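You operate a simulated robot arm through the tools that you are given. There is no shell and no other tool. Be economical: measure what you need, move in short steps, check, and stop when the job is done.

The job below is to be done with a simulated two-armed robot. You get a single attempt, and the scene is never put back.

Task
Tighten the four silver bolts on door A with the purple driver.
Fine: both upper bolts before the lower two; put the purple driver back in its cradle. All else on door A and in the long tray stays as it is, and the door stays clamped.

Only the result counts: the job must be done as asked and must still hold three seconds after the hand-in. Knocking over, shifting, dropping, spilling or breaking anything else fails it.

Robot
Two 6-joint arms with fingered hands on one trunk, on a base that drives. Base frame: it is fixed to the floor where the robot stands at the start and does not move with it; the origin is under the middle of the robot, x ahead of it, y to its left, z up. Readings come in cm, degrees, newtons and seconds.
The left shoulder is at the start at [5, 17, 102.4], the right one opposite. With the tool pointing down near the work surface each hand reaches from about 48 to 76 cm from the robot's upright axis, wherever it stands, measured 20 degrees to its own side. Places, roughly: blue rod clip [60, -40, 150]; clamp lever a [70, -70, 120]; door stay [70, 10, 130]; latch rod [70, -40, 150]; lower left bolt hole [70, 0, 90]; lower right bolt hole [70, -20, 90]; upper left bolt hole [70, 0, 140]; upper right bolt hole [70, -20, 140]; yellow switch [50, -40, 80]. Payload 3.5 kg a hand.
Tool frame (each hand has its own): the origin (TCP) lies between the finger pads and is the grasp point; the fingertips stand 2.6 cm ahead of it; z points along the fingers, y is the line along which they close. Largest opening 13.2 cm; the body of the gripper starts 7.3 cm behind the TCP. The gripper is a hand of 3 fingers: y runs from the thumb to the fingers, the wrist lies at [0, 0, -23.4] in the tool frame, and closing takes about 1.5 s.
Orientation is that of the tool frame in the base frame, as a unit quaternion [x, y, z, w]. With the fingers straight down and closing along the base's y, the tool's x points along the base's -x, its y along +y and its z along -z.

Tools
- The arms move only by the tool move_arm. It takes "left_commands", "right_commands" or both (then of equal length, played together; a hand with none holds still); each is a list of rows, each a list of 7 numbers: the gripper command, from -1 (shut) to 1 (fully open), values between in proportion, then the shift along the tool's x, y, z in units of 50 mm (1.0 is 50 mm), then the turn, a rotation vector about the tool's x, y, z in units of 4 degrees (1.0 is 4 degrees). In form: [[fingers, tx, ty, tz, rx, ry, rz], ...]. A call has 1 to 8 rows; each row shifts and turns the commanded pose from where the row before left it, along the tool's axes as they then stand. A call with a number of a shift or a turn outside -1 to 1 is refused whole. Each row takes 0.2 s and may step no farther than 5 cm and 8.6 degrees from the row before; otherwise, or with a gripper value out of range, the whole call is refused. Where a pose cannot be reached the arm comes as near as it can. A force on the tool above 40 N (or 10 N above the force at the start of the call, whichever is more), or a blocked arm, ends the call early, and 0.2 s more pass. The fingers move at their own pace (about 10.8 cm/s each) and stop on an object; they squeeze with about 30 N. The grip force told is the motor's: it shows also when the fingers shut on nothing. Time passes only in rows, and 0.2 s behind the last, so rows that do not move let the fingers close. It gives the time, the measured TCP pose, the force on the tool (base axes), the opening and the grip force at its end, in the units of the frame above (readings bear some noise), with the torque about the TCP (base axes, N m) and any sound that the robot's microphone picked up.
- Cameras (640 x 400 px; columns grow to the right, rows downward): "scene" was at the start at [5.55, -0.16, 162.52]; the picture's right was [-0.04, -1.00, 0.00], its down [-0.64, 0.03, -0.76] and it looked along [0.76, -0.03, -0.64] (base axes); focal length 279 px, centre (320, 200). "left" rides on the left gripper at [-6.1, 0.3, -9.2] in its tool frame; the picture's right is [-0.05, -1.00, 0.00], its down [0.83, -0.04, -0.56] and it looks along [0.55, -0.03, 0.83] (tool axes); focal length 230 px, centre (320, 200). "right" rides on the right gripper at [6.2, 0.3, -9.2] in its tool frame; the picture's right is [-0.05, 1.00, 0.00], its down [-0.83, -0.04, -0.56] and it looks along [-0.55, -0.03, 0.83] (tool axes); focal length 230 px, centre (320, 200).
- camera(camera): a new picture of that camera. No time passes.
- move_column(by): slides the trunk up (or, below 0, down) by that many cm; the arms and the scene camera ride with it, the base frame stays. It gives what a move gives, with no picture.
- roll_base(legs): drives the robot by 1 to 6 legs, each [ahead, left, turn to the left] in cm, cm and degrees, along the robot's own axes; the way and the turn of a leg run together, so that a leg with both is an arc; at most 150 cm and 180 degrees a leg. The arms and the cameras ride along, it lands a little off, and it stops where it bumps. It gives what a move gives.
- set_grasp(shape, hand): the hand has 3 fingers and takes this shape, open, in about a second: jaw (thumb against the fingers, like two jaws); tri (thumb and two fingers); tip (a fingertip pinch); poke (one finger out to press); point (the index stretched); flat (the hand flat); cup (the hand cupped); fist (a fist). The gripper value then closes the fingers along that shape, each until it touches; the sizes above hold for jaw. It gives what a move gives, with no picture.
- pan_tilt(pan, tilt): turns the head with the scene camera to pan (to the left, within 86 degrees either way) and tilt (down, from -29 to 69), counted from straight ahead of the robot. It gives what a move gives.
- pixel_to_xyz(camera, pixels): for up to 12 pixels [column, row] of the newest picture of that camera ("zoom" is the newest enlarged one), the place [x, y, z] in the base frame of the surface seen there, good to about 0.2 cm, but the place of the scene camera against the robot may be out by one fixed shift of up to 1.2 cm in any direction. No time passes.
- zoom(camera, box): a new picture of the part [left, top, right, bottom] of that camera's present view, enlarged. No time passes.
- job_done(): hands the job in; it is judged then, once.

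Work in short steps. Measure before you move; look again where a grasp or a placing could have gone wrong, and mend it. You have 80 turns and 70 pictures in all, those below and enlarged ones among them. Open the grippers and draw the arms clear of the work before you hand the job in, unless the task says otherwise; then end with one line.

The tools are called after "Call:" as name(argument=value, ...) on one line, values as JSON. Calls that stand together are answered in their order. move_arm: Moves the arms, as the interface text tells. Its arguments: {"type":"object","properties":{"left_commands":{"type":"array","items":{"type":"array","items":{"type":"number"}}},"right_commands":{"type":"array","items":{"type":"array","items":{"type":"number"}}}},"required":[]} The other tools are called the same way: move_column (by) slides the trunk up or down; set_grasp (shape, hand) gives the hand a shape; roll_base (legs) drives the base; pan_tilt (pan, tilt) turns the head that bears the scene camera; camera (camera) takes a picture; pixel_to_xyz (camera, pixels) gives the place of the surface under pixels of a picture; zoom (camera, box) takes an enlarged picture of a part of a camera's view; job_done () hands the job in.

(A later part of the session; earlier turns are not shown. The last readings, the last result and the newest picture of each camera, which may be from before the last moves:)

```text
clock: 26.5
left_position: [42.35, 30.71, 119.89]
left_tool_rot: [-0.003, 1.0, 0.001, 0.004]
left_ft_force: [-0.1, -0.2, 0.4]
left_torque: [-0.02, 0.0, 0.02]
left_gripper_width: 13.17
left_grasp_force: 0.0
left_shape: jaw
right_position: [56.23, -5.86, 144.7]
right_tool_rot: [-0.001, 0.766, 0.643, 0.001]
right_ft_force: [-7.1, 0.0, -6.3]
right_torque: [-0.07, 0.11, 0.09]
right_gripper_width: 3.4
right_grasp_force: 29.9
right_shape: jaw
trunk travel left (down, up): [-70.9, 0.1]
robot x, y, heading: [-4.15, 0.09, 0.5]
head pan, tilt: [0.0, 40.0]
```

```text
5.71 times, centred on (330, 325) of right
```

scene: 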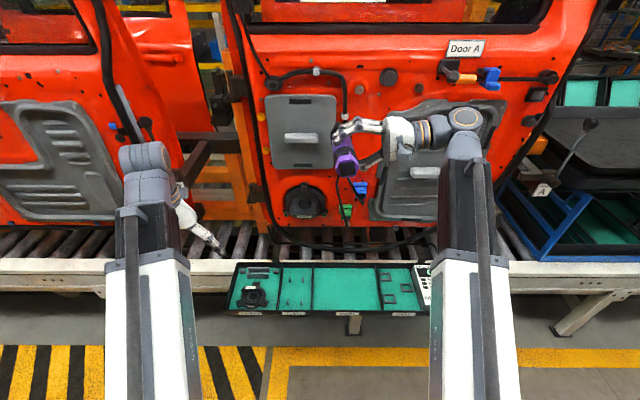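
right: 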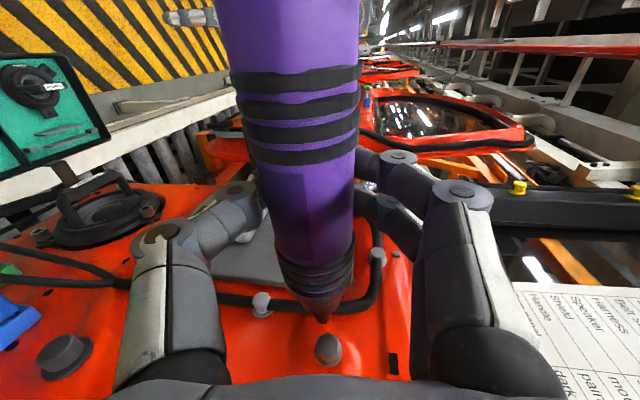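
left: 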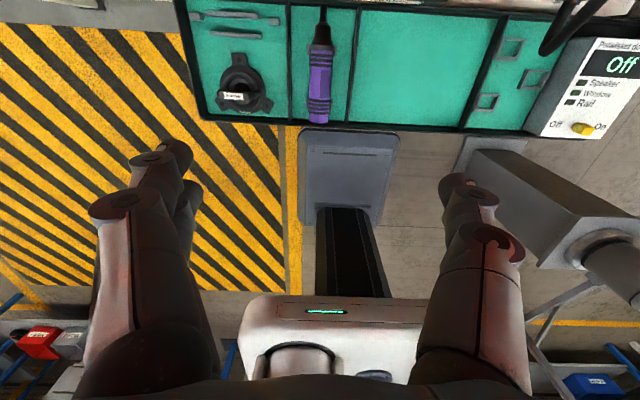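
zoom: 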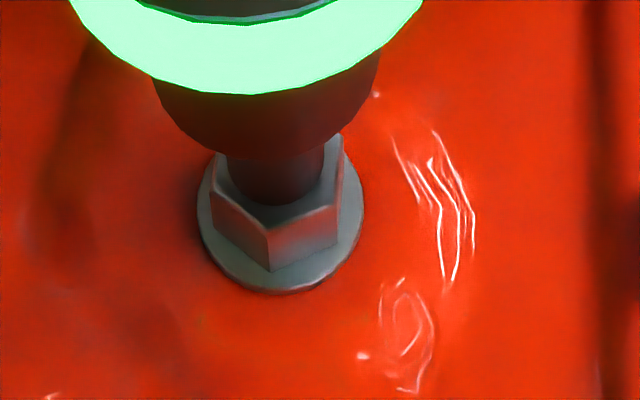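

The ring lit green, so this bolt is tight. I back off 4 cm and check the surroundings of the upper right bolt, with the blue clip and rod nearby.

Call:
move_arm(right_commands=[[-1, 0.3, 0, 0, 0, 0, 0], [-1, 0.5, 0, 0, 0, 0, 0]])

Call:
camera(camera="scene")

Call:
pixel_to_xyz(camera="scene", pixels=[[487, 78], [490, 85], [450, 75], [445, 65], [548, 76], [528, 120], [425, 173], [540, 95]])

```text
clock: 27.1
left_position: [42.39, 30.87, 119.82]
left_tool_rot: [-0.004, 1.0, 0.001, 0.003]
left_ft_force: [1.2, 0.0, 0.0]
left_torque: [0.02, 0.01, 0.02]
left_gripper_width: 13.22
left_grasp_force: 0.1
left_shape: jaw
right_position: [52.44, -6.0, 144.36]
right_tool_rot: [0.0, 0.766, 0.643, -0.001]
right_ft_force: [-0.1, -0.6, -5.8]
right_torque: [-0.01, 0.07, 0.0]
right_gripper_width: 3.41
right_grasp_force: 29.9
right_shape: jaw
trunk travel left (down, up): [-70.9, 0.1]
robot x, y, heading: [-4.06, -0.3, 0.3]
head pan, tilt: [0.0, 40.0]
```

```text
36 pictures are left
```

scene: 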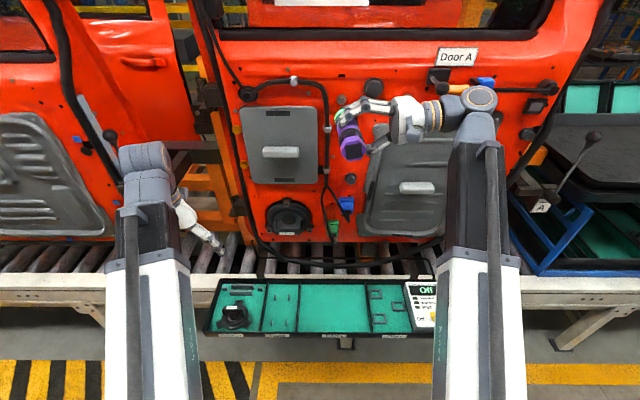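

```text
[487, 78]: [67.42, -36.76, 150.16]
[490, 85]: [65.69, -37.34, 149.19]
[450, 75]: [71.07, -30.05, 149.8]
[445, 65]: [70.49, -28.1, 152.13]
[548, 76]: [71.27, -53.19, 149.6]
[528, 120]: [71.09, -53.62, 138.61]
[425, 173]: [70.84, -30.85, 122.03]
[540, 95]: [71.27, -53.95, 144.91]
```

Everything stays behind x≈63 while the hand reaches only x≈60. I drive right 15.7 cm to the upper right bolt and look.

Call:
roll_base(legs=[[0, -15.7, 0]])

Call:
zoom(camera="right", box=[240, 265, 400, 377])

```text
clock: 28.5
left_position: [42.57, 14.62, 119.97]
left_tool_rot: [-0.002, 1.0, 0.001, 0.003]
left_ft_force: [0.3, 0.3, 0.7]
left_torque: [0.03, 0.0, 0.0]
left_gripper_width: 13.19
left_grasp_force: 0.1
left_shape: jaw
right_position: [52.6, -22.25, 144.53]
right_tool_rot: [0.0, 0.766, 0.643, 0.001]
right_ft_force: [-0.3, 0.2, -5.0]
right_torque: [-0.06, 0.02, -0.03]
right_gripper_width: 3.42
right_grasp_force: 30.1
right_shape: jaw
trunk travel left (down, up): [-70.9, 0.1]
robot x, y, heading: [-3.75, -16.25, 0.2]
head pan, tilt: [0.0, 40.0]
```

```text
3.57 times, centred on (320, 321) of right
```

zoom: 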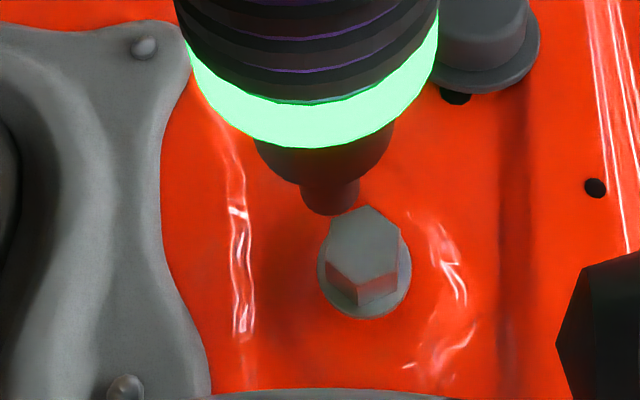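

I measure the bolt face vertices from this wrist view.

Call:
pixel_to_xyz(camera="zoom", pixels=[[365, 245], [330, 225], [367, 210], [402, 235], [358, 283], [395, 268], [328, 260], [331, 212], [303, 200], [358, 195]])

```text
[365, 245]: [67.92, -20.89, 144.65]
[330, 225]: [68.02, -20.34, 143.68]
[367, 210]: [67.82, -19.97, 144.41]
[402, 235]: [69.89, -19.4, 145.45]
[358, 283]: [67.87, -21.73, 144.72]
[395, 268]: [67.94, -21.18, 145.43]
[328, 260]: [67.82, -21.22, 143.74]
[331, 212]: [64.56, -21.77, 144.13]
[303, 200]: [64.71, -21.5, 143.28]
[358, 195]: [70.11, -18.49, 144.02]
```

The bolt centre is (67.9, −20.85, 144.55), so the tip needs about +0.32 in y and +0.6 in z. I correct and advance 2.6 cm.

Call:
move_arm(right_commands=[[-1, 0, 0.129, 0.042, 0, 0, 0], [-1, -0.26, 0, 0, 0, 0, 0], [-1, -0.26, 0, 0, 0, 0, 0], [-1, 0, 0, 0, 0, 0, 0]])

Call:
zoom(camera="right", box=[280, 290, 380, 360])

Call:
pixel_to_xyz(camera="zoom", pixels=[[279, 185], [240, 170], [318, 170], [216, 225], [268, 265], [335, 235], [230, 150], [342, 178]])

```text
clock: 29.5
left_position: [42.57, 14.76, 119.93]
left_tool_rot: [-0.001, 1.0, 0.001, 0.004]
left_ft_force: [0.4, -0.1, 0.0]
left_torque: [-0.03, -0.01, 0.0]
left_gripper_width: 13.18
left_grasp_force: 0.0
left_shape: jaw
right_position: [55.27, -21.65, 145.13]
right_tool_rot: [0.0, 0.766, 0.643, 0.0]
right_ft_force: [-1.2, -1.1, -6.6]
right_torque: [-0.02, 0.06, -0.01]
right_gripper_width: 3.4
right_grasp_force: 29.2
right_shape: jaw
trunk travel left (down, up): [-70.9, 0.1]
robot x, y, heading: [-4.12, -16.17, 0.2]
head pan, tilt: [0.0, 40.0]
```

```text
5.71 times, centred on (330, 325) of right
```

zoom: 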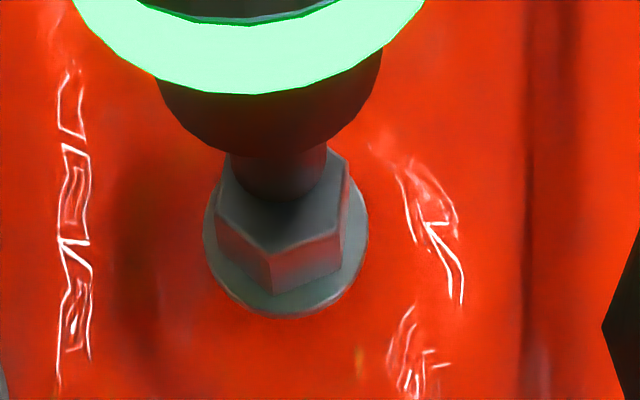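

```text
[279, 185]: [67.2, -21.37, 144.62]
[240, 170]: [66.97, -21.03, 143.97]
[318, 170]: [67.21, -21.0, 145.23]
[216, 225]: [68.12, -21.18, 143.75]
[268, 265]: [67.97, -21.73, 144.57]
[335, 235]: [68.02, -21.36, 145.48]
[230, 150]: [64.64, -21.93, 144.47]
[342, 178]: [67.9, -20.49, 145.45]
```

The tip is aligned on the UR bolt. I advance to contact, press to about 7 N and wait.

Call:
move_arm(right_commands=[[-1, -0.06, 0, 0, 0, 0, 0], [-1, -0.06, 0, 0, 0, 0, 0], [-1, -0.06, 0, 0, 0, 0, 0], [-1, -0.04, 0, 0, 0, 0, 0], [-1, 0, 0, 0, 0, 0, 0], [-1, 0, 0, 0, 0, 0, 0]])

Call:
zoom(camera="right", box=[280, 290, 380, 360])

```text
clock: 30.9
left_position: [42.56, 14.73, 119.83]
left_tool_rot: [-0.002, 1.0, 0.0, 0.003]
left_ft_force: [-0.1, -0.4, -0.2]
left_torque: [0.0, -0.01, 0.01]
left_gripper_width: 13.16
left_grasp_force: 0.1
left_shape: jaw
right_position: [56.21, -21.93, 145.1]
right_tool_rot: [0.001, 0.766, 0.643, 0.001]
right_ft_force: [-3.4, 0.6, -6.4]
right_torque: [-0.02, 0.04, 0.05]
right_gripper_width: 3.4
right_grasp_force: 30.0
right_shape: jaw
trunk travel left (down, up): [-70.9, 0.1]
robot x, y, heading: [-3.83, -15.71, 0.2]
head pan, tilt: [0.0, 40.0]
```

```text
5.71 times, centred on (330, 325) of right
```

zoom: 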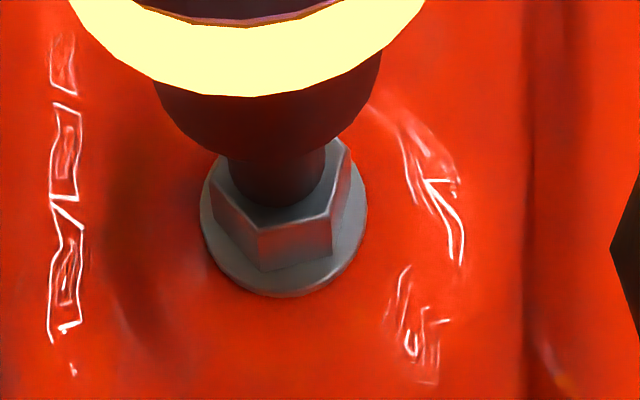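

The ring is yellow, so it is running. I press slightly more and wait for green.

Call:
move_arm(right_commands=[[-1, -0.04, 0, 0, 0, 0, 0], [-1, 0, 0, 0, 0, 0, 0], [-1, 0, 0, 0, 0, 0, 0], [-1, 0, 0, 0, 0, 0, 0], [-1, 0, 0, 0, 0, 0, 0], [-1, 0, 0, 0, 0, 0, 0], [-1, 0, 0, 0, 0, 0, 0]])

Call:
zoom(camera="right", box=[280, 290, 380, 360])

```text
clock: 32.5
left_position: [42.37, 14.66, 119.82]
left_tool_rot: [-0.002, 1.0, 0.001, 0.004]
left_ft_force: [0.1, -0.4, 0.6]
left_torque: [0.03, -0.01, 0.0]
left_gripper_width: 13.19
left_grasp_force: 0.0
left_shape: jaw
right_position: [56.23, -21.94, 145.13]
right_tool_rot: [0.001, 0.766, 0.642, 0.001]
right_ft_force: [-10.5, -0.3, -6.6]
right_torque: [-0.04, 0.17, 0.13]
right_gripper_width: 3.42
right_grasp_force: 29.5
right_shape: jaw
trunk travel left (down, up): [-70.9, 0.1]
robot x, y, heading: [-3.81, -15.76, 0.3]
head pan, tilt: [0.0, 40.0]
```

```text
5.71 times, centred on (330, 325) of right
```

zoom: 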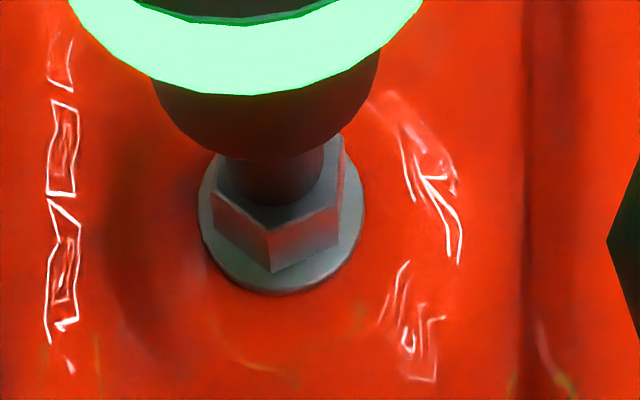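

Green again: both upper bolts are done. I back the arm off, drive back 6 cm and lower the trunk by 10 cm.

Call:
move_arm(right_commands=[[-1, 0.3, 0, 0, 0, 0, 0], [-1, 0.5, 0, 0, 0, 0, 0]])

Call:
roll_base(legs=[[-6, 0, 0]])

Call:
move_column(by=-10)

Call:
move_arm(right_commands=[[-1, 0, -0.551, 0.097, 1, 0, 0], [-1, 0, -0.543, 0.135, 1, 0, 0], [-1, 0, -0.533, 0.173, 1, 0, 0], [-1, 0, -0.519, 0.21, 1, 0, 0], [-1, 0, -0.503, 0.245, 1, 0, 0], [-1, 0, -0.485, 0.28, 1, 0, 0], [-1, 0, -0.464, 0.313, 1, 0, 0], [-1, 0, -0.441, 0.345, 1, 0, 0]])

Call:
camera(camera="scene")

```text
clock: 33.1
left_position: [42.61, 14.77, 119.87]
left_tool_rot: [-0.002, 1.0, 0.001, 0.004]
left_ft_force: [0.4, 0.3, -0.1]
left_torque: [-0.01, -0.03, 0.01]
left_gripper_width: 13.19
left_grasp_force: 0.0
left_shape: jaw
right_position: [52.37, -21.77, 145.07]
right_tool_rot: [0.0, 0.766, 0.643, 0.001]
right_ft_force: [0.1, -0.2, -6.1]
right_torque: [-0.09, 0.0, 0.02]
right_gripper_width: 3.4
right_grasp_force: 29.9
right_shape: jaw
trunk travel left (down, up): [-70.9, 0.1]
robot x, y, heading: [-4.1, -15.95, 0.4]
head pan, tilt: [0.0, 40.0]
```

```text
clock: 34.1
left_position: [36.45, 14.7, 119.91]
left_tool_rot: [-0.001, 1.0, 0.0, 0.003]
left_ft_force: [0.0, 0.5, 0.6]
left_torque: [-0.03, 0.0, 0.02]
left_gripper_width: 13.2
left_grasp_force: 0.1
left_shape: jaw
right_position: [46.07, -21.81, 145.16]
right_tool_rot: [-0.001, 0.766, 0.643, 0.001]
right_ft_force: [-0.9, 0.7, -5.8]
right_torque: [-0.03, 0.02, 0.03]
right_gripper_width: 3.43
right_grasp_force: 30.1
right_shape: jaw
trunk travel left (down, up): [-70.9, 0.1]
robot x, y, heading: [-10.12, -15.78, 0.2]
head pan, tilt: [0.0, 40.0]
```

```text
clock: 35.4
left_position: [36.49, 14.67, 109.87]
left_tool_rot: [-0.002, 1.0, 0.001, 0.003]
left_ft_force: [-0.2, -0.2, 0.0]
left_torque: [-0.02, 0.0, -0.02]
left_gripper_width: 13.17
left_grasp_force: 0.0
left_shape: jaw
right_position: [46.31, -21.63, 134.97]
right_tool_rot: [0.0, 0.766, 0.643, 0.0]
right_ft_force: [-0.8, 0.7, -6.7]
right_torque: [-0.02, 0.01, -0.02]
right_gripper_width: 3.42
right_grasp_force: 29.7
right_shape: jaw
trunk travel left (down, up): [-60.9, 10.1]
robot x, y, heading: [-9.75, -15.66, 0.1]
head pan, tilt: [0.0, 40.0]
```

```text
clock: 37.2
left_position: [36.46, 14.63, 109.78]
left_tool_rot: [-0.002, 1.0, 0.001, 0.003]
left_ft_force: [-0.6, -0.1, 0.3]
left_torque: [0.01, -0.01, 0.01]
left_gripper_width: 13.19
left_grasp_force: 0.1
left_shape: jaw
right_position: [46.46, -21.64, 112.64]
right_tool_rot: [0.0, 0.914, 0.407, 0.0]
right_ft_force: [-0.3, 0.5, -6.4]
right_torque: [0.01, 0.03, -0.02]
right_gripper_width: 3.36
right_grasp_force: 29.7
right_shape: jaw
trunk travel left (down, up): [-60.9, 10.1]
robot x, y, heading: [-9.76, -15.68, 0.6]
head pan, tilt: [0.0, 40.0]
```

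```text
31 pictures are left
```

scene: 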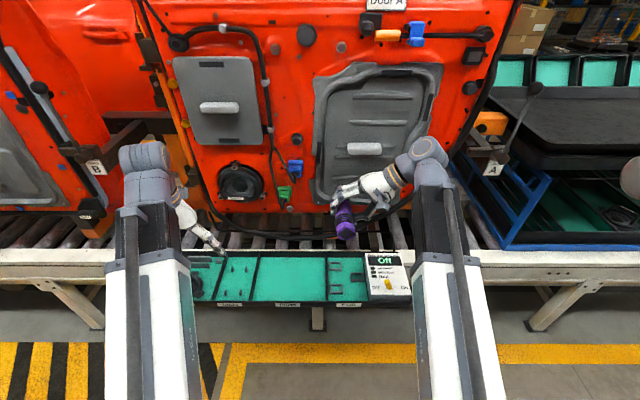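

The path is clear. I finish the descent to z≈93 at 20° tilt, then inspect the lower bolts.

Call:
move_arm(right_commands=[[-1, 0, -0.416, 0.375, 1, 0, 0], [-1, 0, -0.389, 0.403, 1, 0, 0], [-1, 0, -0.36, 0.429, 1, 0, 0], [-1, 0, -0.329, 0.453, 1, 0, 0], [-1, 0, -0.297, 0.475, 1, 0, 0], [-1, 0, -0.263, 0.494, 1, 0, 0], [-1, 0, -0.228, 0.512, 1, 0, 0]])

Call:
zoom(camera="scene", box=[250, 155, 410, 255])

Call:
camera(camera="right")

```text
clock: 38.8
left_position: [36.44, 14.64, 109.89]
left_tool_rot: [-0.002, 1.0, 0.0, 0.004]
left_ft_force: [-0.1, 0.3, -0.8]
left_torque: [0.02, -0.01, 0.0]
left_gripper_width: 13.2
left_grasp_force: 0.0
left_shape: jaw
right_position: [46.32, -21.82, 93.08]
right_tool_rot: [0.0, 0.985, 0.173, 0.0]
right_ft_force: [-0.1, -0.5, -6.0]
right_torque: [0.04, 0.01, 0.01]
right_gripper_width: 3.35
right_grasp_force: 30.2
right_shape: jaw
trunk travel left (down, up): [-60.9, 10.1]
robot x, y, heading: [-10.2, -15.91, 0.1]
head pan, tilt: [0.0, 40.0]
```

```text
4.00 times, centred on (330, 205) of scene
```

zoom: 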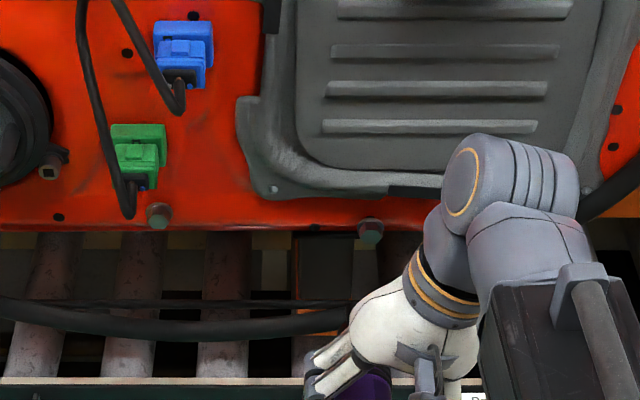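

```text
29 pictures are left
```

right: 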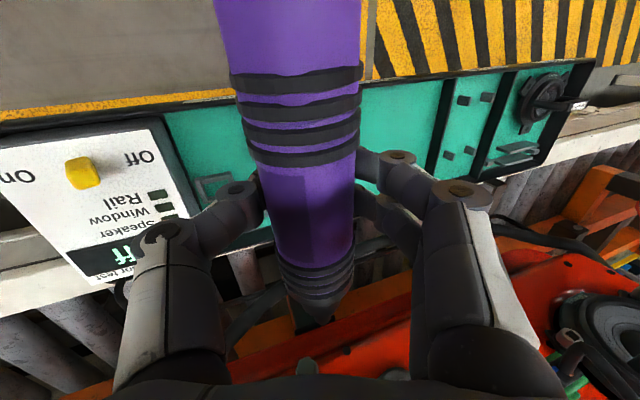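

The lower bolts show at (158,216) and (370,230) in the zoom; I measure them.

Call:
pixel_to_xyz(camera="scene", pixels=[[289.5, 209.2], [342.5, 213.2], [282, 208], [284, 200], [341.5, 211.5]])

Call:
zoom(camera="scene", box=[268, 185, 364, 225])

```text
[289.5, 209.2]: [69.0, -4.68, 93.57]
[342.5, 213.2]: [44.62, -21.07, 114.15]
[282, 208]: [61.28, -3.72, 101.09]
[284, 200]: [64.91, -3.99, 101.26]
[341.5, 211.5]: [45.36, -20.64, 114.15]
```

```text
6.67 times, centred on (316, 205) of scene
```

zoom: 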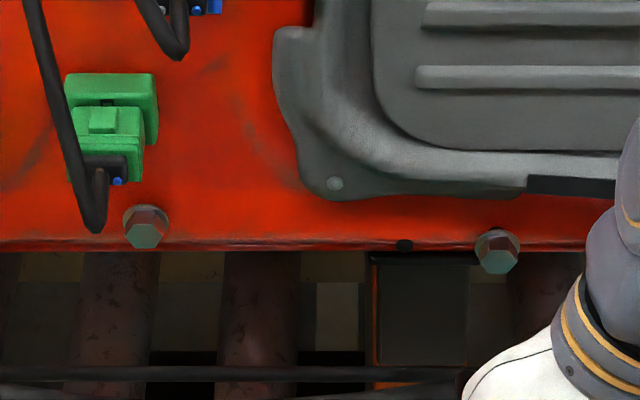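

I measure from this zoom: both bolt faces and the cable loop's bottom.

Call:
pixel_to_xyz(camera="zoom", pixels=[[147, 234], [500, 260], [98, 225], [90, 200], [75, 170], [55, 110], [35, 30], [105, 185], [120, 165], [175, 45], [335, 185]])

```text
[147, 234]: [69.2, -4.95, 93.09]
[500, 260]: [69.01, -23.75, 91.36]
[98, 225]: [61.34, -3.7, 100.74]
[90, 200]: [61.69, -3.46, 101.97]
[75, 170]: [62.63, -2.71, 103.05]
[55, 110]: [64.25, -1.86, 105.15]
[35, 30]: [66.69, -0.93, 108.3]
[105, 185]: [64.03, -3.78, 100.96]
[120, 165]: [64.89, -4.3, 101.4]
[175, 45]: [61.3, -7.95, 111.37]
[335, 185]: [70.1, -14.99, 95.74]
```

The lower right bolt is at about (68, −23.9, 91.3) true. I drive forward 6 and right 2.1 cm, then check through the wrist camera.

Call:
roll_base(legs=[[0, -2.1, 0], [6, 0, 0]])

Call:
zoom(camera="right", box=[260, 280, 380, 364])

```text
clock: 40.2
left_position: [42.64, 12.62, 109.79]
left_tool_rot: [-0.001, 1.0, 0.001, 0.003]
left_ft_force: [0.1, -0.3, 0.2]
left_torque: [0.01, 0.01, 0.02]
left_gripper_width: 13.2
left_grasp_force: 0.1
left_shape: jaw
right_position: [52.52, -23.93, 93.11]
right_tool_rot: [0.0, 0.985, 0.173, 0.0]
right_ft_force: [0.3, 0.2, -5.8]
right_torque: [0.03, 0.07, 0.01]
right_gripper_width: 3.37
right_grasp_force: 29.9
right_shape: jaw
trunk travel left (down, up): [-60.9, 10.1]
robot x, y, heading: [-3.73, -18.17, 0.3]
head pan, tilt: [0.0, 40.0]
```

```text
4.76 times, centred on (320, 322) of right
```

zoom: 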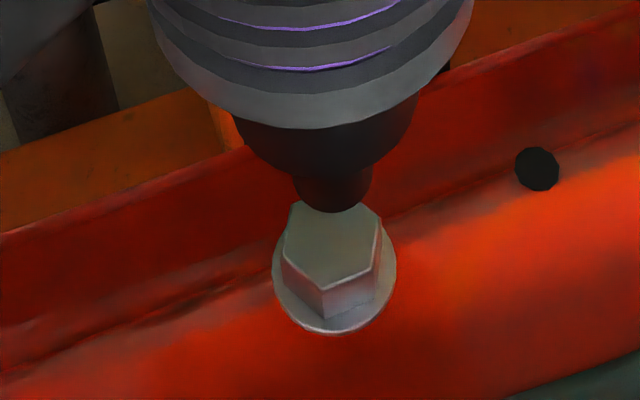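

The bolt is in view; I measure its face and the tip.

Call:
pixel_to_xyz(camera="zoom", pixels=[[330, 248], [286, 252], [380, 222], [372, 266], [322, 287], [299, 206], [365, 203], [331, 207], [295, 185], [367, 185], [340, 320]])

```text
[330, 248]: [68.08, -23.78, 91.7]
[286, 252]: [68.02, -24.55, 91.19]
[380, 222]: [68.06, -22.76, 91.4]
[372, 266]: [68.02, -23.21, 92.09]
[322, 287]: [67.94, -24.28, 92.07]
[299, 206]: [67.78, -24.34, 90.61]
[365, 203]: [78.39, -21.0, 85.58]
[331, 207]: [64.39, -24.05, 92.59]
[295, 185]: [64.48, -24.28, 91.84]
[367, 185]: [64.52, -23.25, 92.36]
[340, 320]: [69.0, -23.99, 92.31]
```

The bolt centre is (−23.7, 91.35) and the tip about (−23.85, 91.9). I shift it down 0.55 cm and advance 2.7 cm.

Call:
move_arm(right_commands=[[-1, 0, -0.009, 0.114, 0, 0, 0], [-1, -0.27, 0, 0, 0, 0, 0], [-1, -0.27, 0, 0, 0, 0, 0], [-1, 0, 0, 0, 0, 0, 0]])

Call:
zoom(camera="right", box=[280, 290, 380, 360])

```text
clock: 41.2
left_position: [42.39, 12.54, 109.81]
left_tool_rot: [-0.001, 1.0, 0.002, 0.005]
left_ft_force: [0.0, 0.6, -0.3]
left_torque: [0.03, -0.05, 0.0]
left_gripper_width: 13.18
left_grasp_force: 0.0
left_shape: jaw
right_position: [55.1, -23.65, 92.53]
right_tool_rot: [0.0, 0.985, 0.173, 0.0]
right_ft_force: [0.1, -0.7, -5.8]
right_torque: [0.04, 0.05, 0.03]
right_gripper_width: 3.38
right_grasp_force: 30.4
right_shape: jaw
trunk travel left (down, up): [-60.9, 10.1]
robot x, y, heading: [-4.41, -18.18, 0.2]
head pan, tilt: [0.0, 40.0]
```

```text
5.71 times, centred on (330, 325) of right
```

zoom: 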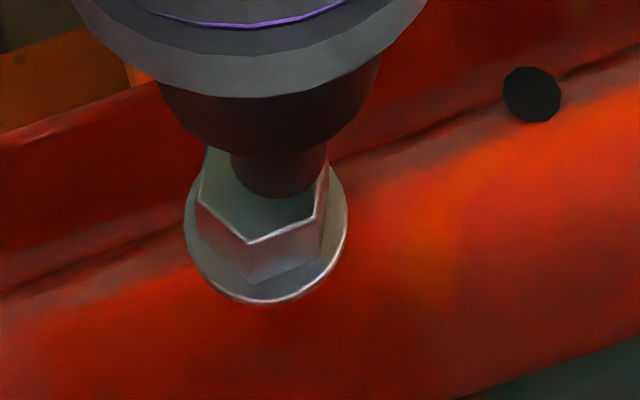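

The bit sits about 0.25 cm right of the bolt centre in the picture. I correct along tool −y and advance to press.

Call:
move_arm(right_commands=[[-1, 0, -0.048, 0, 0, 0, 0], [-1, -0.06, 0, 0, 0, 0, 0], [-1, -0.06, 0, 0, 0, 0, 0], [-1, -0.06, 0, 0, 0, 0, 0], [-1, 0, 0, 0, 0, 0, 0]])

Call:
zoom(camera="right", box=[280, 290, 380, 360])

```text
clock: 42.4
left_position: [42.6, 12.56, 109.8]
left_tool_rot: [-0.002, 1.0, 0.001, 0.004]
left_ft_force: [-0.1, -0.7, 0.6]
left_torque: [-0.03, -0.02, 0.01]
left_gripper_width: 13.16
left_grasp_force: 0.0
left_shape: jaw
right_position: [55.97, -23.89, 92.49]
right_tool_rot: [0.0, 0.985, 0.173, 0.0]
right_ft_force: [-5.7, 0.0, -6.0]
right_torque: [0.02, 0.16, 0.0]
right_gripper_width: 3.36
right_grasp_force: 30.0
right_shape: jaw
trunk travel left (down, up): [-60.9, 10.1]
robot x, y, heading: [-3.73, -17.8, 0.3]
head pan, tilt: [0.0, 40.0]
```

```text
5.71 times, centred on (330, 325) of right
```

zoom: 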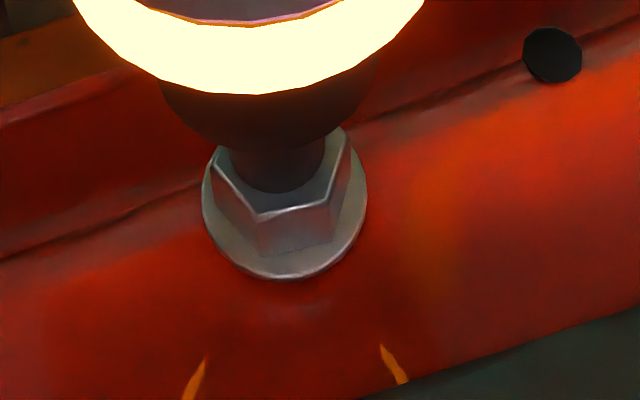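

It's running (yellow, −5.7 N). I press a touch more and wait for green.

Call:
move_arm(right_commands=[[-1, -0.04, 0, 0, 0, 0, 0], [-1, -0.03, 0, 0, 0, 0, 0], [-1, 0, 0, 0, 0, 0, 0], [-1, 0, 0, 0, 0, 0, 0], [-1, 0, 0, 0, 0, 0, 0], [-1, 0, 0, 0, 0, 0, 0], [-1, 0, 0, 0, 0, 0, 0]])

Call:
zoom(camera="right", box=[280, 290, 380, 360])

```text
clock: 44.0
left_position: [42.55, 12.67, 109.98]
left_tool_rot: [-0.001, 1.0, -0.001, 0.004]
left_ft_force: [-0.7, 0.0, -0.3]
left_torque: [0.0, -0.01, -0.04]
left_gripper_width: 13.19
left_grasp_force: 0.0
left_shape: jaw
right_position: [56.27, -24.02, 92.59]
right_tool_rot: [0.0, 0.985, 0.172, 0.0]
right_ft_force: [-10.8, 0.3, -5.4]
right_torque: [0.05, 0.17, 0.03]
right_gripper_width: 3.38
right_grasp_force: 29.4
right_shape: jaw
trunk travel left (down, up): [-60.9, 10.1]
robot x, y, heading: [-4.16, -18.18, -0.1]
head pan, tilt: [0.0, 40.0]
```

```text
5.71 times, centred on (330, 325) of right
```

zoom: 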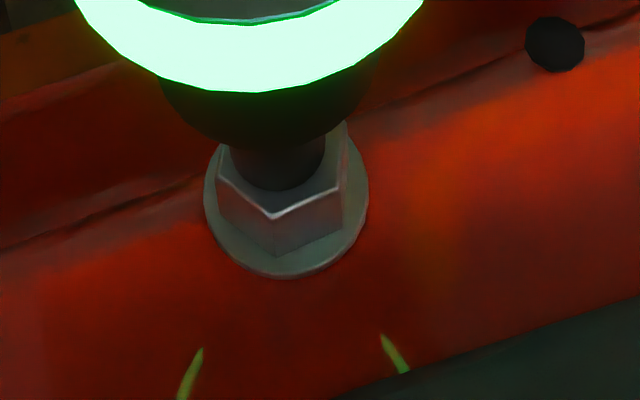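

Green: three bolts are done. I back off, drive back 6 cm to clear the hanging cable loop, and re-tilt the hand so it comes in from the right, under the cable.

Call:
move_arm(right_commands=[[-1, 0.3, 0, 0, 0, 0, 0], [-1, 0.5, 0, 0, 0, 0, 0]])

Call:
roll_base(legs=[[-6, 0, 0]])

Call:
move_arm(right_commands=[[-1, 0, 0.08, -0.24, -1, 0, 0], [-1, 0, 0, 0, -1, 0, 0], [-1, 0, 0, 0, -1, 0, 0], [-1, 0, 0, 0, -1, 0, 0], [-1, 0, 0, 0, -1, 0, 0], [-1, 0, 0, 0, -1, 0, 0]])

Call:
move_arm(right_commands=[[-1, 0, 0, 0, -1, 0, 0], [-1, 0, 0, 0, -1, 0, 0], [-1, 0, 0, 0, -1, 0, 0], [-1, 0, 0, 0, -1, 0, 0], [-1, 0, 0, 0, -1, 0, 0], [-1, 0, 0, 0, -1, 0, 0]])

Call:
roll_base(legs=[[0, 18, 0]])

Call:
camera(camera="scene")

```text
clock: 44.6
left_position: [42.5, 12.67, 109.87]
left_tool_rot: [-0.002, 1.0, 0.001, 0.004]
left_ft_force: [0.6, 0.6, -0.3]
left_torque: [0.03, 0.01, 0.04]
left_gripper_width: 13.21
left_grasp_force: 0.2
left_shape: jaw
right_position: [52.59, -24.15, 92.51]
right_tool_rot: [0.0, 0.985, 0.173, 0.0]
right_ft_force: [0.1, -0.4, -6.2]
right_torque: [-0.01, 0.04, 0.01]
right_gripper_width: 3.38
right_grasp_force: 30.6
right_shape: jaw
trunk travel left (down, up): [-60.9, 10.1]
robot x, y, heading: [-3.83, -18.48, 0.2]
head pan, tilt: [0.0, 40.0]
```

```text
clock: 45.5
left_position: [36.64, 12.61, 109.9]
left_tool_rot: [-0.002, 1.0, 0.001, 0.004]
left_ft_force: [-0.2, -0.4, 0.2]
left_torque: [0.01, -0.04, 0.0]
left_gripper_width: 13.19
left_grasp_force: 0.2
left_shape: jaw
right_position: [46.58, -23.97, 92.55]
right_tool_rot: [0.0, 0.985, 0.174, 0.0]
right_ft_force: [-1.0, 0.3, -5.5]
right_torque: [0.01, 0.01, 0.0]
right_gripper_width: 3.38
right_grasp_force: 29.9
right_shape: jaw
trunk travel left (down, up): [-60.9, 10.1]
robot x, y, heading: [-9.73, -17.9, 0.3]
head pan, tilt: [0.0, 40.0]
```

```text
clock: 47.0
left_position: [36.69, 12.62, 109.86]
left_tool_rot: [-0.002, 1.0, 0.001, 0.004]
left_ft_force: [0.4, -0.5, -0.2]
left_torque: [0.0, -0.03, -0.02]
left_gripper_width: 13.19
left_grasp_force: 0.2
left_shape: jaw
right_position: [46.6, -24.08, 93.76]
right_tool_rot: [0.0, 0.927, 0.374, 0.0]
right_ft_force: [-0.3, -0.5, -7.4]
right_torque: [0.0, 0.01, 0.0]
right_gripper_width: 3.36
right_grasp_force: 29.8
right_shape: jaw
trunk travel left (down, up): [-60.9, 10.1]
robot x, y, heading: [-9.93, -17.98, 0.1]
head pan, tilt: [0.0, 40.0]
```

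```text
clock: 48.4
left_position: [36.82, 12.55, 109.83]
left_tool_rot: [-0.001, 1.0, 0.0, 0.004]
left_ft_force: [1.6, 0.0, -0.5]
left_torque: [-0.02, 0.0, -0.02]
left_gripper_width: 13.19
left_grasp_force: 0.2
left_shape: jaw
right_position: [46.58, -24.24, 93.7]
right_tool_rot: [0.001, 0.829, 0.559, 0.0]
right_ft_force: [-0.2, -0.4, -6.5]
right_torque: [0.0, 0.03, 0.0]
right_gripper_width: 3.32
right_grasp_force: 29.6
right_shape: jaw
trunk travel left (down, up): [-60.9, 10.1]
robot x, y, heading: [-9.69, -18.36, 0.2]
head pan, tilt: [0.0, 40.0]
```

```text
clock: 49.9
left_position: [36.77, 30.54, 109.89]
left_tool_rot: [0.001, 1.0, 0.001, 0.004]
left_ft_force: [-0.4, 0.4, 0.2]
left_torque: [0.0, -0.03, -0.01]
left_gripper_width: 13.2
left_grasp_force: 0.0
left_shape: jaw
right_position: [46.6, -6.26, 93.76]
right_tool_rot: [0.002, 0.83, 0.558, 0.002]
right_ft_force: [0.2, 0.2, -6.3]
right_torque: [-0.01, 0.01, 0.0]
right_gripper_width: 3.31
right_grasp_force: 30.6
right_shape: jaw
trunk travel left (down, up): [-60.9, 10.1]
robot x, y, heading: [-9.7, -0.04, 0.1]
head pan, tilt: [0.0, 40.0]
```

```text
23 pictures are left
```

scene: 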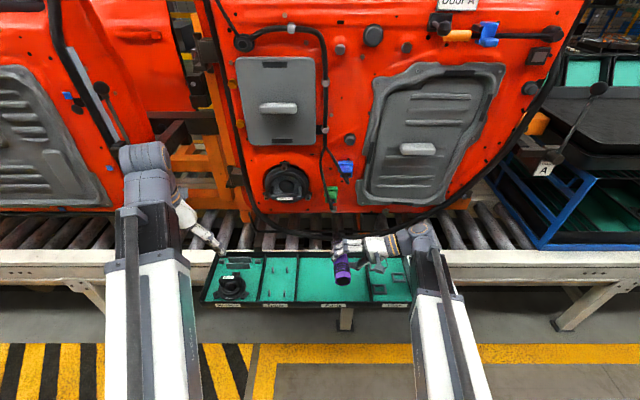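

The hand is level with the LL bolt and below the cable loop (z≥100). I drive forward 6 cm and check.

Call:
roll_base(legs=[[6, 0, 0]])

Call:
zoom(camera="right", box=[240, 265, 400, 377])

```text
clock: 50.8
left_position: [43.09, 30.32, 109.79]
left_tool_rot: [0.0, 1.0, 0.001, 0.002]
left_ft_force: [-0.2, 1.0, -0.1]
left_torque: [0.0, 0.01, 0.04]
left_gripper_width: 13.17
left_grasp_force: 0.1
left_shape: jaw
right_position: [52.79, -6.47, 93.71]
right_tool_rot: [0.002, 0.83, 0.558, 0.002]
right_ft_force: [0.0, -0.1, -6.2]
right_torque: [-0.01, 0.03, 0.01]
right_gripper_width: 3.35
right_grasp_force: 30.1
right_shape: jaw
trunk travel left (down, up): [-60.9, 10.1]
robot x, y, heading: [-3.65, -0.19, 0.0]
head pan, tilt: [0.0, 40.0]
```

```text
3.57 times, centred on (320, 321) of right
```

zoom: 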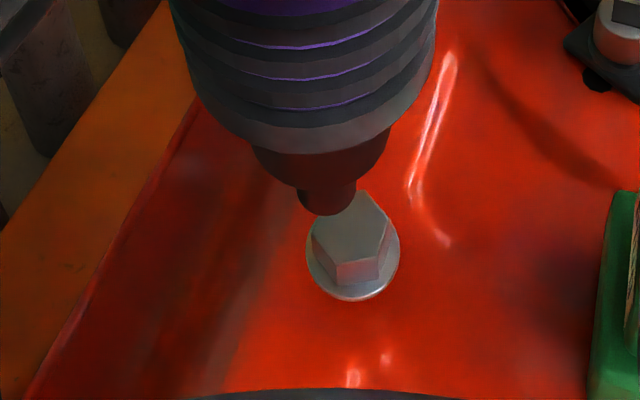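

I measure the bolt face.

Call:
pixel_to_xyz(camera="zoom", pixels=[[350, 230], [314, 227], [335, 260], [377, 256], [387, 227], [364, 193], [329, 212], [302, 198], [353, 190]])

```text
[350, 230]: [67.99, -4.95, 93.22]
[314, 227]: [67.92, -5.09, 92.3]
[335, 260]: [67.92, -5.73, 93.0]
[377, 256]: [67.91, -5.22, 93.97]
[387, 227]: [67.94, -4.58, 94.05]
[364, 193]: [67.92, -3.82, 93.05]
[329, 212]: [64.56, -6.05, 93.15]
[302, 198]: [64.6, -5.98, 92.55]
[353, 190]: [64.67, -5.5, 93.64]
```

The bolt centre is (−4.8, 93.1) and the tip about (−5.5, 92.9). I correct and advance 2.5 cm.

Call:
move_arm(right_commands=[[-1, 0, 0.09, 0.115, 0, 0, 0], [-1, -0.25, 0, 0, 0, 0, 0], [-1, -0.25, 0, 0, 0, 0, 0], [-1, 0, 0, 0, 0, 0, 0]])

Call:
zoom(camera="right", box=[280, 290, 380, 360])

```text
clock: 51.8
left_position: [42.97, 30.39, 109.83]
left_tool_rot: [0.0, 1.0, 0.0, 0.003]
left_ft_force: [0.0, 0.3, -0.3]
left_torque: [-0.02, 0.0, 0.02]
left_gripper_width: 13.2
left_grasp_force: 0.1
left_shape: jaw
right_position: [55.3, -5.78, 93.92]
right_tool_rot: [0.003, 0.83, 0.558, 0.002]
right_ft_force: [0.4, 0.6, -6.5]
right_torque: [-0.01, 0.01, 0.02]
right_gripper_width: 3.33
right_grasp_force: 29.4
right_shape: jaw
trunk travel left (down, up): [-60.9, 10.1]
robot x, y, heading: [-3.86, -0.27, 0.0]
head pan, tilt: [0.0, 40.0]
```

```text
5.71 times, centred on (330, 325) of right
```

zoom: 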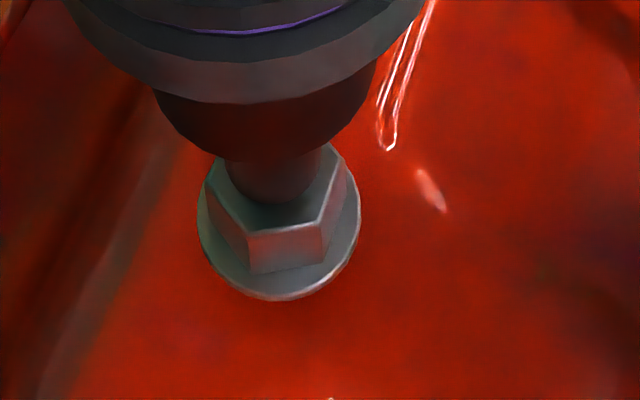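

Well aligned: the bit is at column 275 and the bolt at about 277. I press in and wait.

Call:
move_arm(right_commands=[[-1, -0.06, 0, 0, 0, 0, 0], [-1, -0.06, 0, 0, 0, 0, 0], [-1, -0.05, 0, 0, 0, 0, 0], [-1, -0.04, 0, 0, 0, 0, 0], [-1, -0.03, 0, 0, 0, 0, 0], [-1, 0, 0, 0, 0, 0, 0], [-1, 0, 0, 0, 0, 0, 0], [-1, 0, 0, 0, 0, 0, 0]])

Call:
move_arm(right_commands=[[-1, 0, 0, 0, 0, 0, 0], [-1, 0, 0, 0, 0, 0, 0], [-1, 0, 0, 0, 0, 0, 0], [-1, 0, 0, 0, 0, 0, 0]])

Call:
zoom(camera="right", box=[280, 290, 380, 360])

```text
clock: 53.6
left_position: [42.85, 30.41, 109.84]
left_tool_rot: [0.0, 1.0, 0.002, 0.003]
left_ft_force: [0.0, -0.2, -0.5]
left_torque: [0.01, -0.03, -0.03]
left_gripper_width: 13.18
left_grasp_force: 0.1
left_shape: jaw
right_position: [56.34, -5.65, 94.04]
right_tool_rot: [0.002, 0.829, 0.559, 0.002]
right_ft_force: [-16.0, 0.1, -8.2]
right_torque: [-0.03, 0.27, 0.11]
right_gripper_width: 3.33
right_grasp_force: 30.2
right_shape: jaw
trunk travel left (down, up): [-60.9, 10.1]
robot x, y, heading: [-3.68, -0.24, 0.1]
head pan, tilt: [0.0, 40.0]
```

```text
clock: 54.6
left_position: [42.79, 30.32, 109.82]
left_tool_rot: [0.0, 1.0, 0.001, 0.004]
left_ft_force: [0.1, 0.2, -0.5]
left_torque: [0.01, -0.01, 0.01]
left_gripper_width: 13.18
left_grasp_force: 0.1
left_shape: jaw
right_position: [56.28, -5.81, 94.01]
right_tool_rot: [0.002, 0.83, 0.558, 0.001]
right_ft_force: [-15.5, 0.0, -6.6]
right_torque: [0.0, 0.26, 0.14]
right_gripper_width: 3.33
right_grasp_force: 29.8
right_shape: jaw
trunk travel left (down, up): [-60.9, 10.1]
robot x, y, heading: [-3.55, -0.06, -0.1]
head pan, tilt: [0.0, 40.0]
```

```text
5.71 times, centred on (330, 325) of right
```

zoom: 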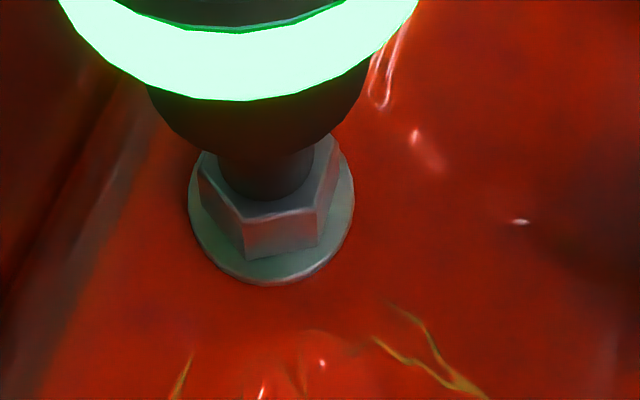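

All four bolts have gone green. I back off, drive back 6 cm and left 21.7 cm, then untilt the hand.

Call:
move_arm(right_commands=[[-1, 0.3, 0, 0, 0, 0, 0], [-1, 0.5, 0, 0, 0, 0, 0]])

Call:
roll_base(legs=[[-6, 0, 0], [0, 21.7, 0]])

Call:
move_arm(right_commands=[[-1, 0, 0, 0, 1, 0, 0], [-1, 0, 0, 0, 1, 0, 0], [-1, 0, 0, 0, 1, 0, 0], [-1, 0, 0, 0, 1, 0, 0], [-1, 0, 0, 0, 1, 0, 0], [-1, 0, 0, 0, 1, 0, 0], [-1, 0, 0, 0, 1, 0, 0], [-1, 0, 0, 0, 1, 0, 0]])

Call:
move_arm(right_commands=[[-1, 0, 0, 0, 1, 0, 0], [-1, 0, 0, 0, 1, 0, 0], [-1, 0, 0, 0, 1, 0, 0], [-1, 0, 0, 0, 1, 0, 0], [-1, 0, 0, 0, 1, 0, 0], [-1, 0, 0, 0, 1, 0, 0], [-1, 0, 0, 0, 1, 0, 0], [-1, 0, 0, 0, 1, 0, 0]])

Call:
camera(camera="scene")

```text
clock: 55.2
left_position: [42.9, 30.34, 109.77]
left_tool_rot: [0.0, 1.0, 0.001, 0.003]
left_ft_force: [0.5, 1.1, 0.1]
left_torque: [-0.01, -0.03, 0.04]
left_gripper_width: 13.19
left_grasp_force: 0.0
left_shape: jaw
right_position: [52.41, -5.75, 94.03]
right_tool_rot: [0.002, 0.83, 0.558, 0.002]
right_ft_force: [1.0, -0.9, -6.3]
right_torque: [0.01, 0.0, -0.02]
right_gripper_width: 3.31
right_grasp_force: 30.4
right_shape: jaw
trunk travel left (down, up): [-60.9, 10.1]
robot x, y, heading: [-3.83, -0.13, -0.2]
head pan, tilt: [0.0, 40.0]
```

```text
clock: 57.5
left_position: [36.86, 52.02, 109.73]
left_tool_rot: [0.0, 1.0, 0.001, 0.003]
left_ft_force: [0.3, -0.3, 0.5]
left_torque: [-0.04, 0.04, 0.02]
left_gripper_width: 13.18
left_grasp_force: 0.0
left_shape: jaw
right_position: [46.28, 15.96, 94.0]
right_tool_rot: [0.003, 0.83, 0.558, 0.002]
right_ft_force: [0.1, 0.7, -5.7]
right_torque: [0.01, 0.03, 0.02]
right_gripper_width: 3.31
right_grasp_force: 29.9
right_shape: jaw
trunk travel left (down, up): [-60.9, 10.1]
robot x, y, heading: [-9.42, 21.67, -0.1]
head pan, tilt: [0.0, 40.0]
```

```text
clock: 59.3
left_position: [36.93, 51.94, 109.81]
left_tool_rot: [0.0, 1.0, 0.001, 0.003]
left_ft_force: [0.5, 0.3, -0.6]
left_torque: [-0.01, 0.04, -0.02]
left_gripper_width: 13.19
left_grasp_force: 0.1
left_shape: jaw
right_position: [46.37, 15.98, 93.96]
right_tool_rot: [0.003, 0.952, 0.307, 0.001]
right_ft_force: [-0.1, -0.4, -5.8]
right_torque: [0.01, 0.05, 0.03]
right_gripper_width: 3.33
right_grasp_force: 30.2
right_shape: jaw
trunk travel left (down, up): [-60.9, 10.1]
robot x, y, heading: [-9.43, 21.14, -0.1]
head pan, tilt: [0.0, 40.0]
```

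```text
clock: 61.1
left_position: [36.9, 52.04, 109.8]
left_tool_rot: [0.0, 1.0, 0.001, 0.003]
left_ft_force: [0.1, -0.5, -0.1]
left_torque: [0.0, 0.01, 0.0]
left_gripper_width: 13.19
left_grasp_force: 0.0
left_shape: jaw
right_position: [46.29, 15.9, 94.07]
right_tool_rot: [0.003, 0.999, 0.033, 0.0]
right_ft_force: [-0.5, 0.0, -5.6]
right_torque: [0.02, 0.02, -0.04]
right_gripper_width: 3.25
right_grasp_force: 30.1
right_shape: jaw
trunk travel left (down, up): [-60.9, 10.1]
robot x, y, heading: [-10.05, 21.93, 0.0]
head pan, tilt: [0.0, 40.0]
```

```text
19 pictures are left
```

scene: 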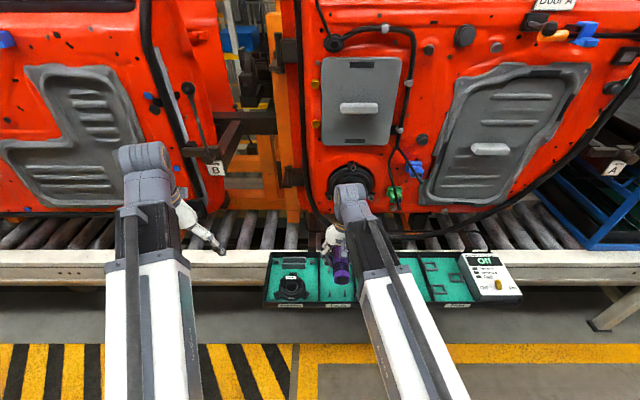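

I finish untilting, add the small yaw, lower 8 cm, and compare the driver's seat in the hand with the pickup picture.

Call:
move_arm(right_commands=[[-1, 0, 0, 0, 0.95, 0, 0.14], [-1, 0, 0, 0.5, 0, 0, 0], [-1, 0, 0, 0.6, 0, 0, 0], [-1, 0, 0, 0.5, 0, 0, 0]])

Call:
camera(camera="right")

```text
clock: 62.1
left_position: [36.7, 52.03, 109.85]
left_tool_rot: [0.0, 1.0, 0.001, 0.003]
left_ft_force: [0.0, 1.2, -0.1]
left_torque: [0.0, 0.01, 0.0]
left_gripper_width: 13.2
left_grasp_force: 0.0
left_shape: jaw
right_position: [46.44, 16.13, 85.96]
right_tool_rot: [0.006, 1.0, 0.0, 0.001]
right_ft_force: [-0.3, -0.6, -6.0]
right_torque: [0.01, 0.03, 0.04]
right_gripper_width: 3.29
right_grasp_force: 29.7
right_shape: jaw
trunk travel left (down, up): [-60.9, 10.1]
robot x, y, heading: [-9.72, 21.33, -0.1]
head pan, tilt: [0.0, 40.0]
```

```text
18 pictures are left
```

right: 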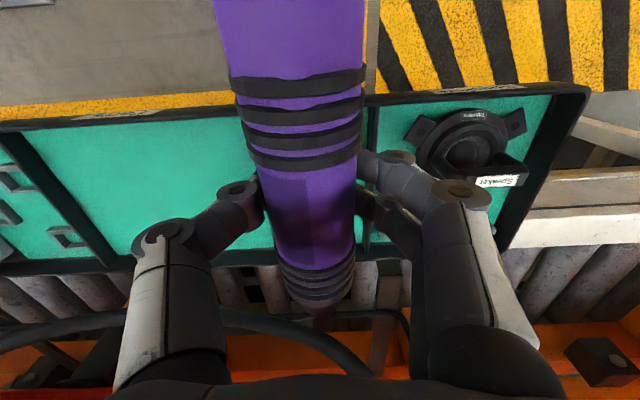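

The driver seems seated a little differently in the hand; I measure its barrel top, collars and tip.

Call:
pixel_to_xyz(camera="right", pixels=[[298, 60], [300, 100], [303, 130], [310, 190], [318, 250], [320, 295], [327, 318], [245, 130], [362, 130], [290, 10], [300, 78]])

Call:
zoom(camera="scene", box=[290, 210, 390, 310])

```text
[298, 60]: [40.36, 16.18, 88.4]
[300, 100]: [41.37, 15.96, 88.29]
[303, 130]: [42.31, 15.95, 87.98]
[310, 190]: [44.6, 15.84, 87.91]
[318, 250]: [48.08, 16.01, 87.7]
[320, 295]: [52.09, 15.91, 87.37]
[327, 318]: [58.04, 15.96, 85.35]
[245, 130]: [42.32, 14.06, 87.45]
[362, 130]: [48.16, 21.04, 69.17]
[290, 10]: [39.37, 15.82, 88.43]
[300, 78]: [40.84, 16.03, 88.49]
```

```text
4.00 times, centred on (340, 260) of scene
```

zoom: 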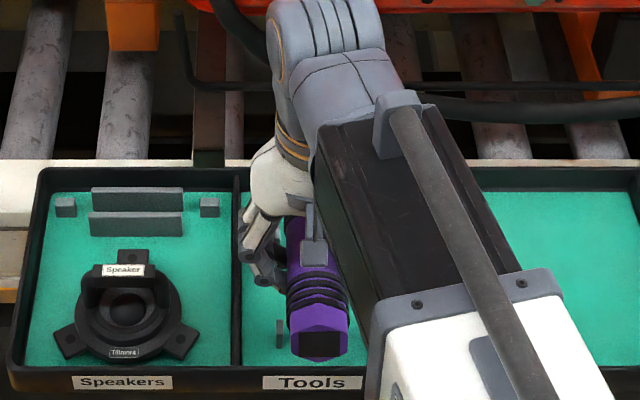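

The driver has pitched about 4° nose-down in the hand. I correct the hand pitch and yaw, then drive forward 7.2 cm so it hangs above its cradle.

Call:
move_arm(right_commands=[[-1, 0, 0, 0, 0, -0.5, 0.2], [-1, 0, 0, 0, 0, -0.5, 0], [-1, 0, 0, 0, 0, 0, 0]])

Call:
roll_base(legs=[[7.2, -0.3, 0]])

Call:
camera(camera="right")

Call:
pixel_to_xyz(camera="right", pixels=[[298, 60], [300, 78], [303, 130], [310, 190], [314, 220], [318, 250], [320, 295], [327, 318], [240, 75], [245, 130], [290, 10], [266, 230]])

```text
clock: 62.9
left_position: [36.91, 51.93, 109.92]
left_tool_rot: [0.0, 1.0, 0.002, 0.003]
left_ft_force: [-0.9, 0.7, -0.1]
left_torque: [0.0, 0.03, 0.0]
left_gripper_width: 13.18
left_grasp_force: 0.0
left_shape: jaw
right_position: [46.31, 16.13, 85.94]
right_tool_rot: [0.014, 0.999, 0.001, 0.035]
right_ft_force: [0.2, -0.2, -6.4]
right_torque: [0.04, 0.04, -0.02]
right_gripper_width: 3.26
right_grasp_force: 29.8
right_shape: jaw
trunk travel left (down, up): [-60.9, 10.1]
robot x, y, heading: [-9.59, 21.16, 0.0]
head pan, tilt: [0.0, 40.0]
```

```text
clock: 63.9
left_position: [44.29, 51.76, 109.81]
left_tool_rot: [0.0, 1.0, 0.001, 0.003]
left_ft_force: [-0.2, 0.6, 0.4]
left_torque: [-0.04, 0.02, -0.01]
left_gripper_width: 13.2
left_grasp_force: 0.0
left_shape: jaw
right_position: [53.87, 15.78, 85.97]
right_tool_rot: [0.014, 0.999, -0.001, 0.034]
right_ft_force: [0.7, -0.2, -7.2]
right_torque: [0.05, 0.05, 0.02]
right_gripper_width: 3.28
right_grasp_force: 29.7
right_shape: jaw
trunk travel left (down, up): [-60.9, 10.1]
robot x, y, heading: [-2.25, 21.38, -0.2]
head pan, tilt: [0.0, 40.0]
```

```text
16 pictures are left
```

right: 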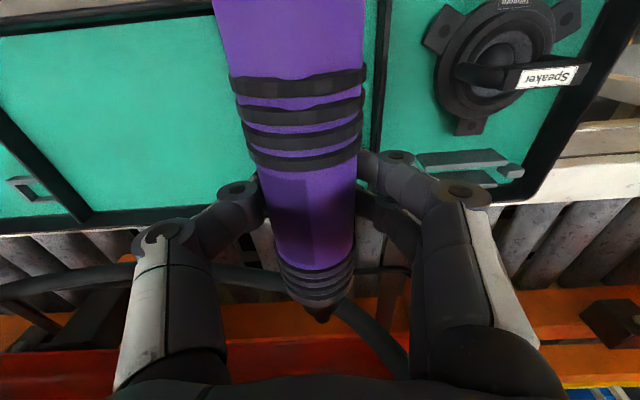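

```text
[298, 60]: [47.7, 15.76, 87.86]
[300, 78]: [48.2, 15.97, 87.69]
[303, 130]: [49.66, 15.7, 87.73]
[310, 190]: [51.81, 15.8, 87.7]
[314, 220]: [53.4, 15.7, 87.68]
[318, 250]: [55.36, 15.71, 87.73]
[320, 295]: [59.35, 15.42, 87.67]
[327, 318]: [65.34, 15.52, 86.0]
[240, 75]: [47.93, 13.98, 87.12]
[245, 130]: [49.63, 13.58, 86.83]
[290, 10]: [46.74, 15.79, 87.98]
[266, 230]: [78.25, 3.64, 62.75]
```

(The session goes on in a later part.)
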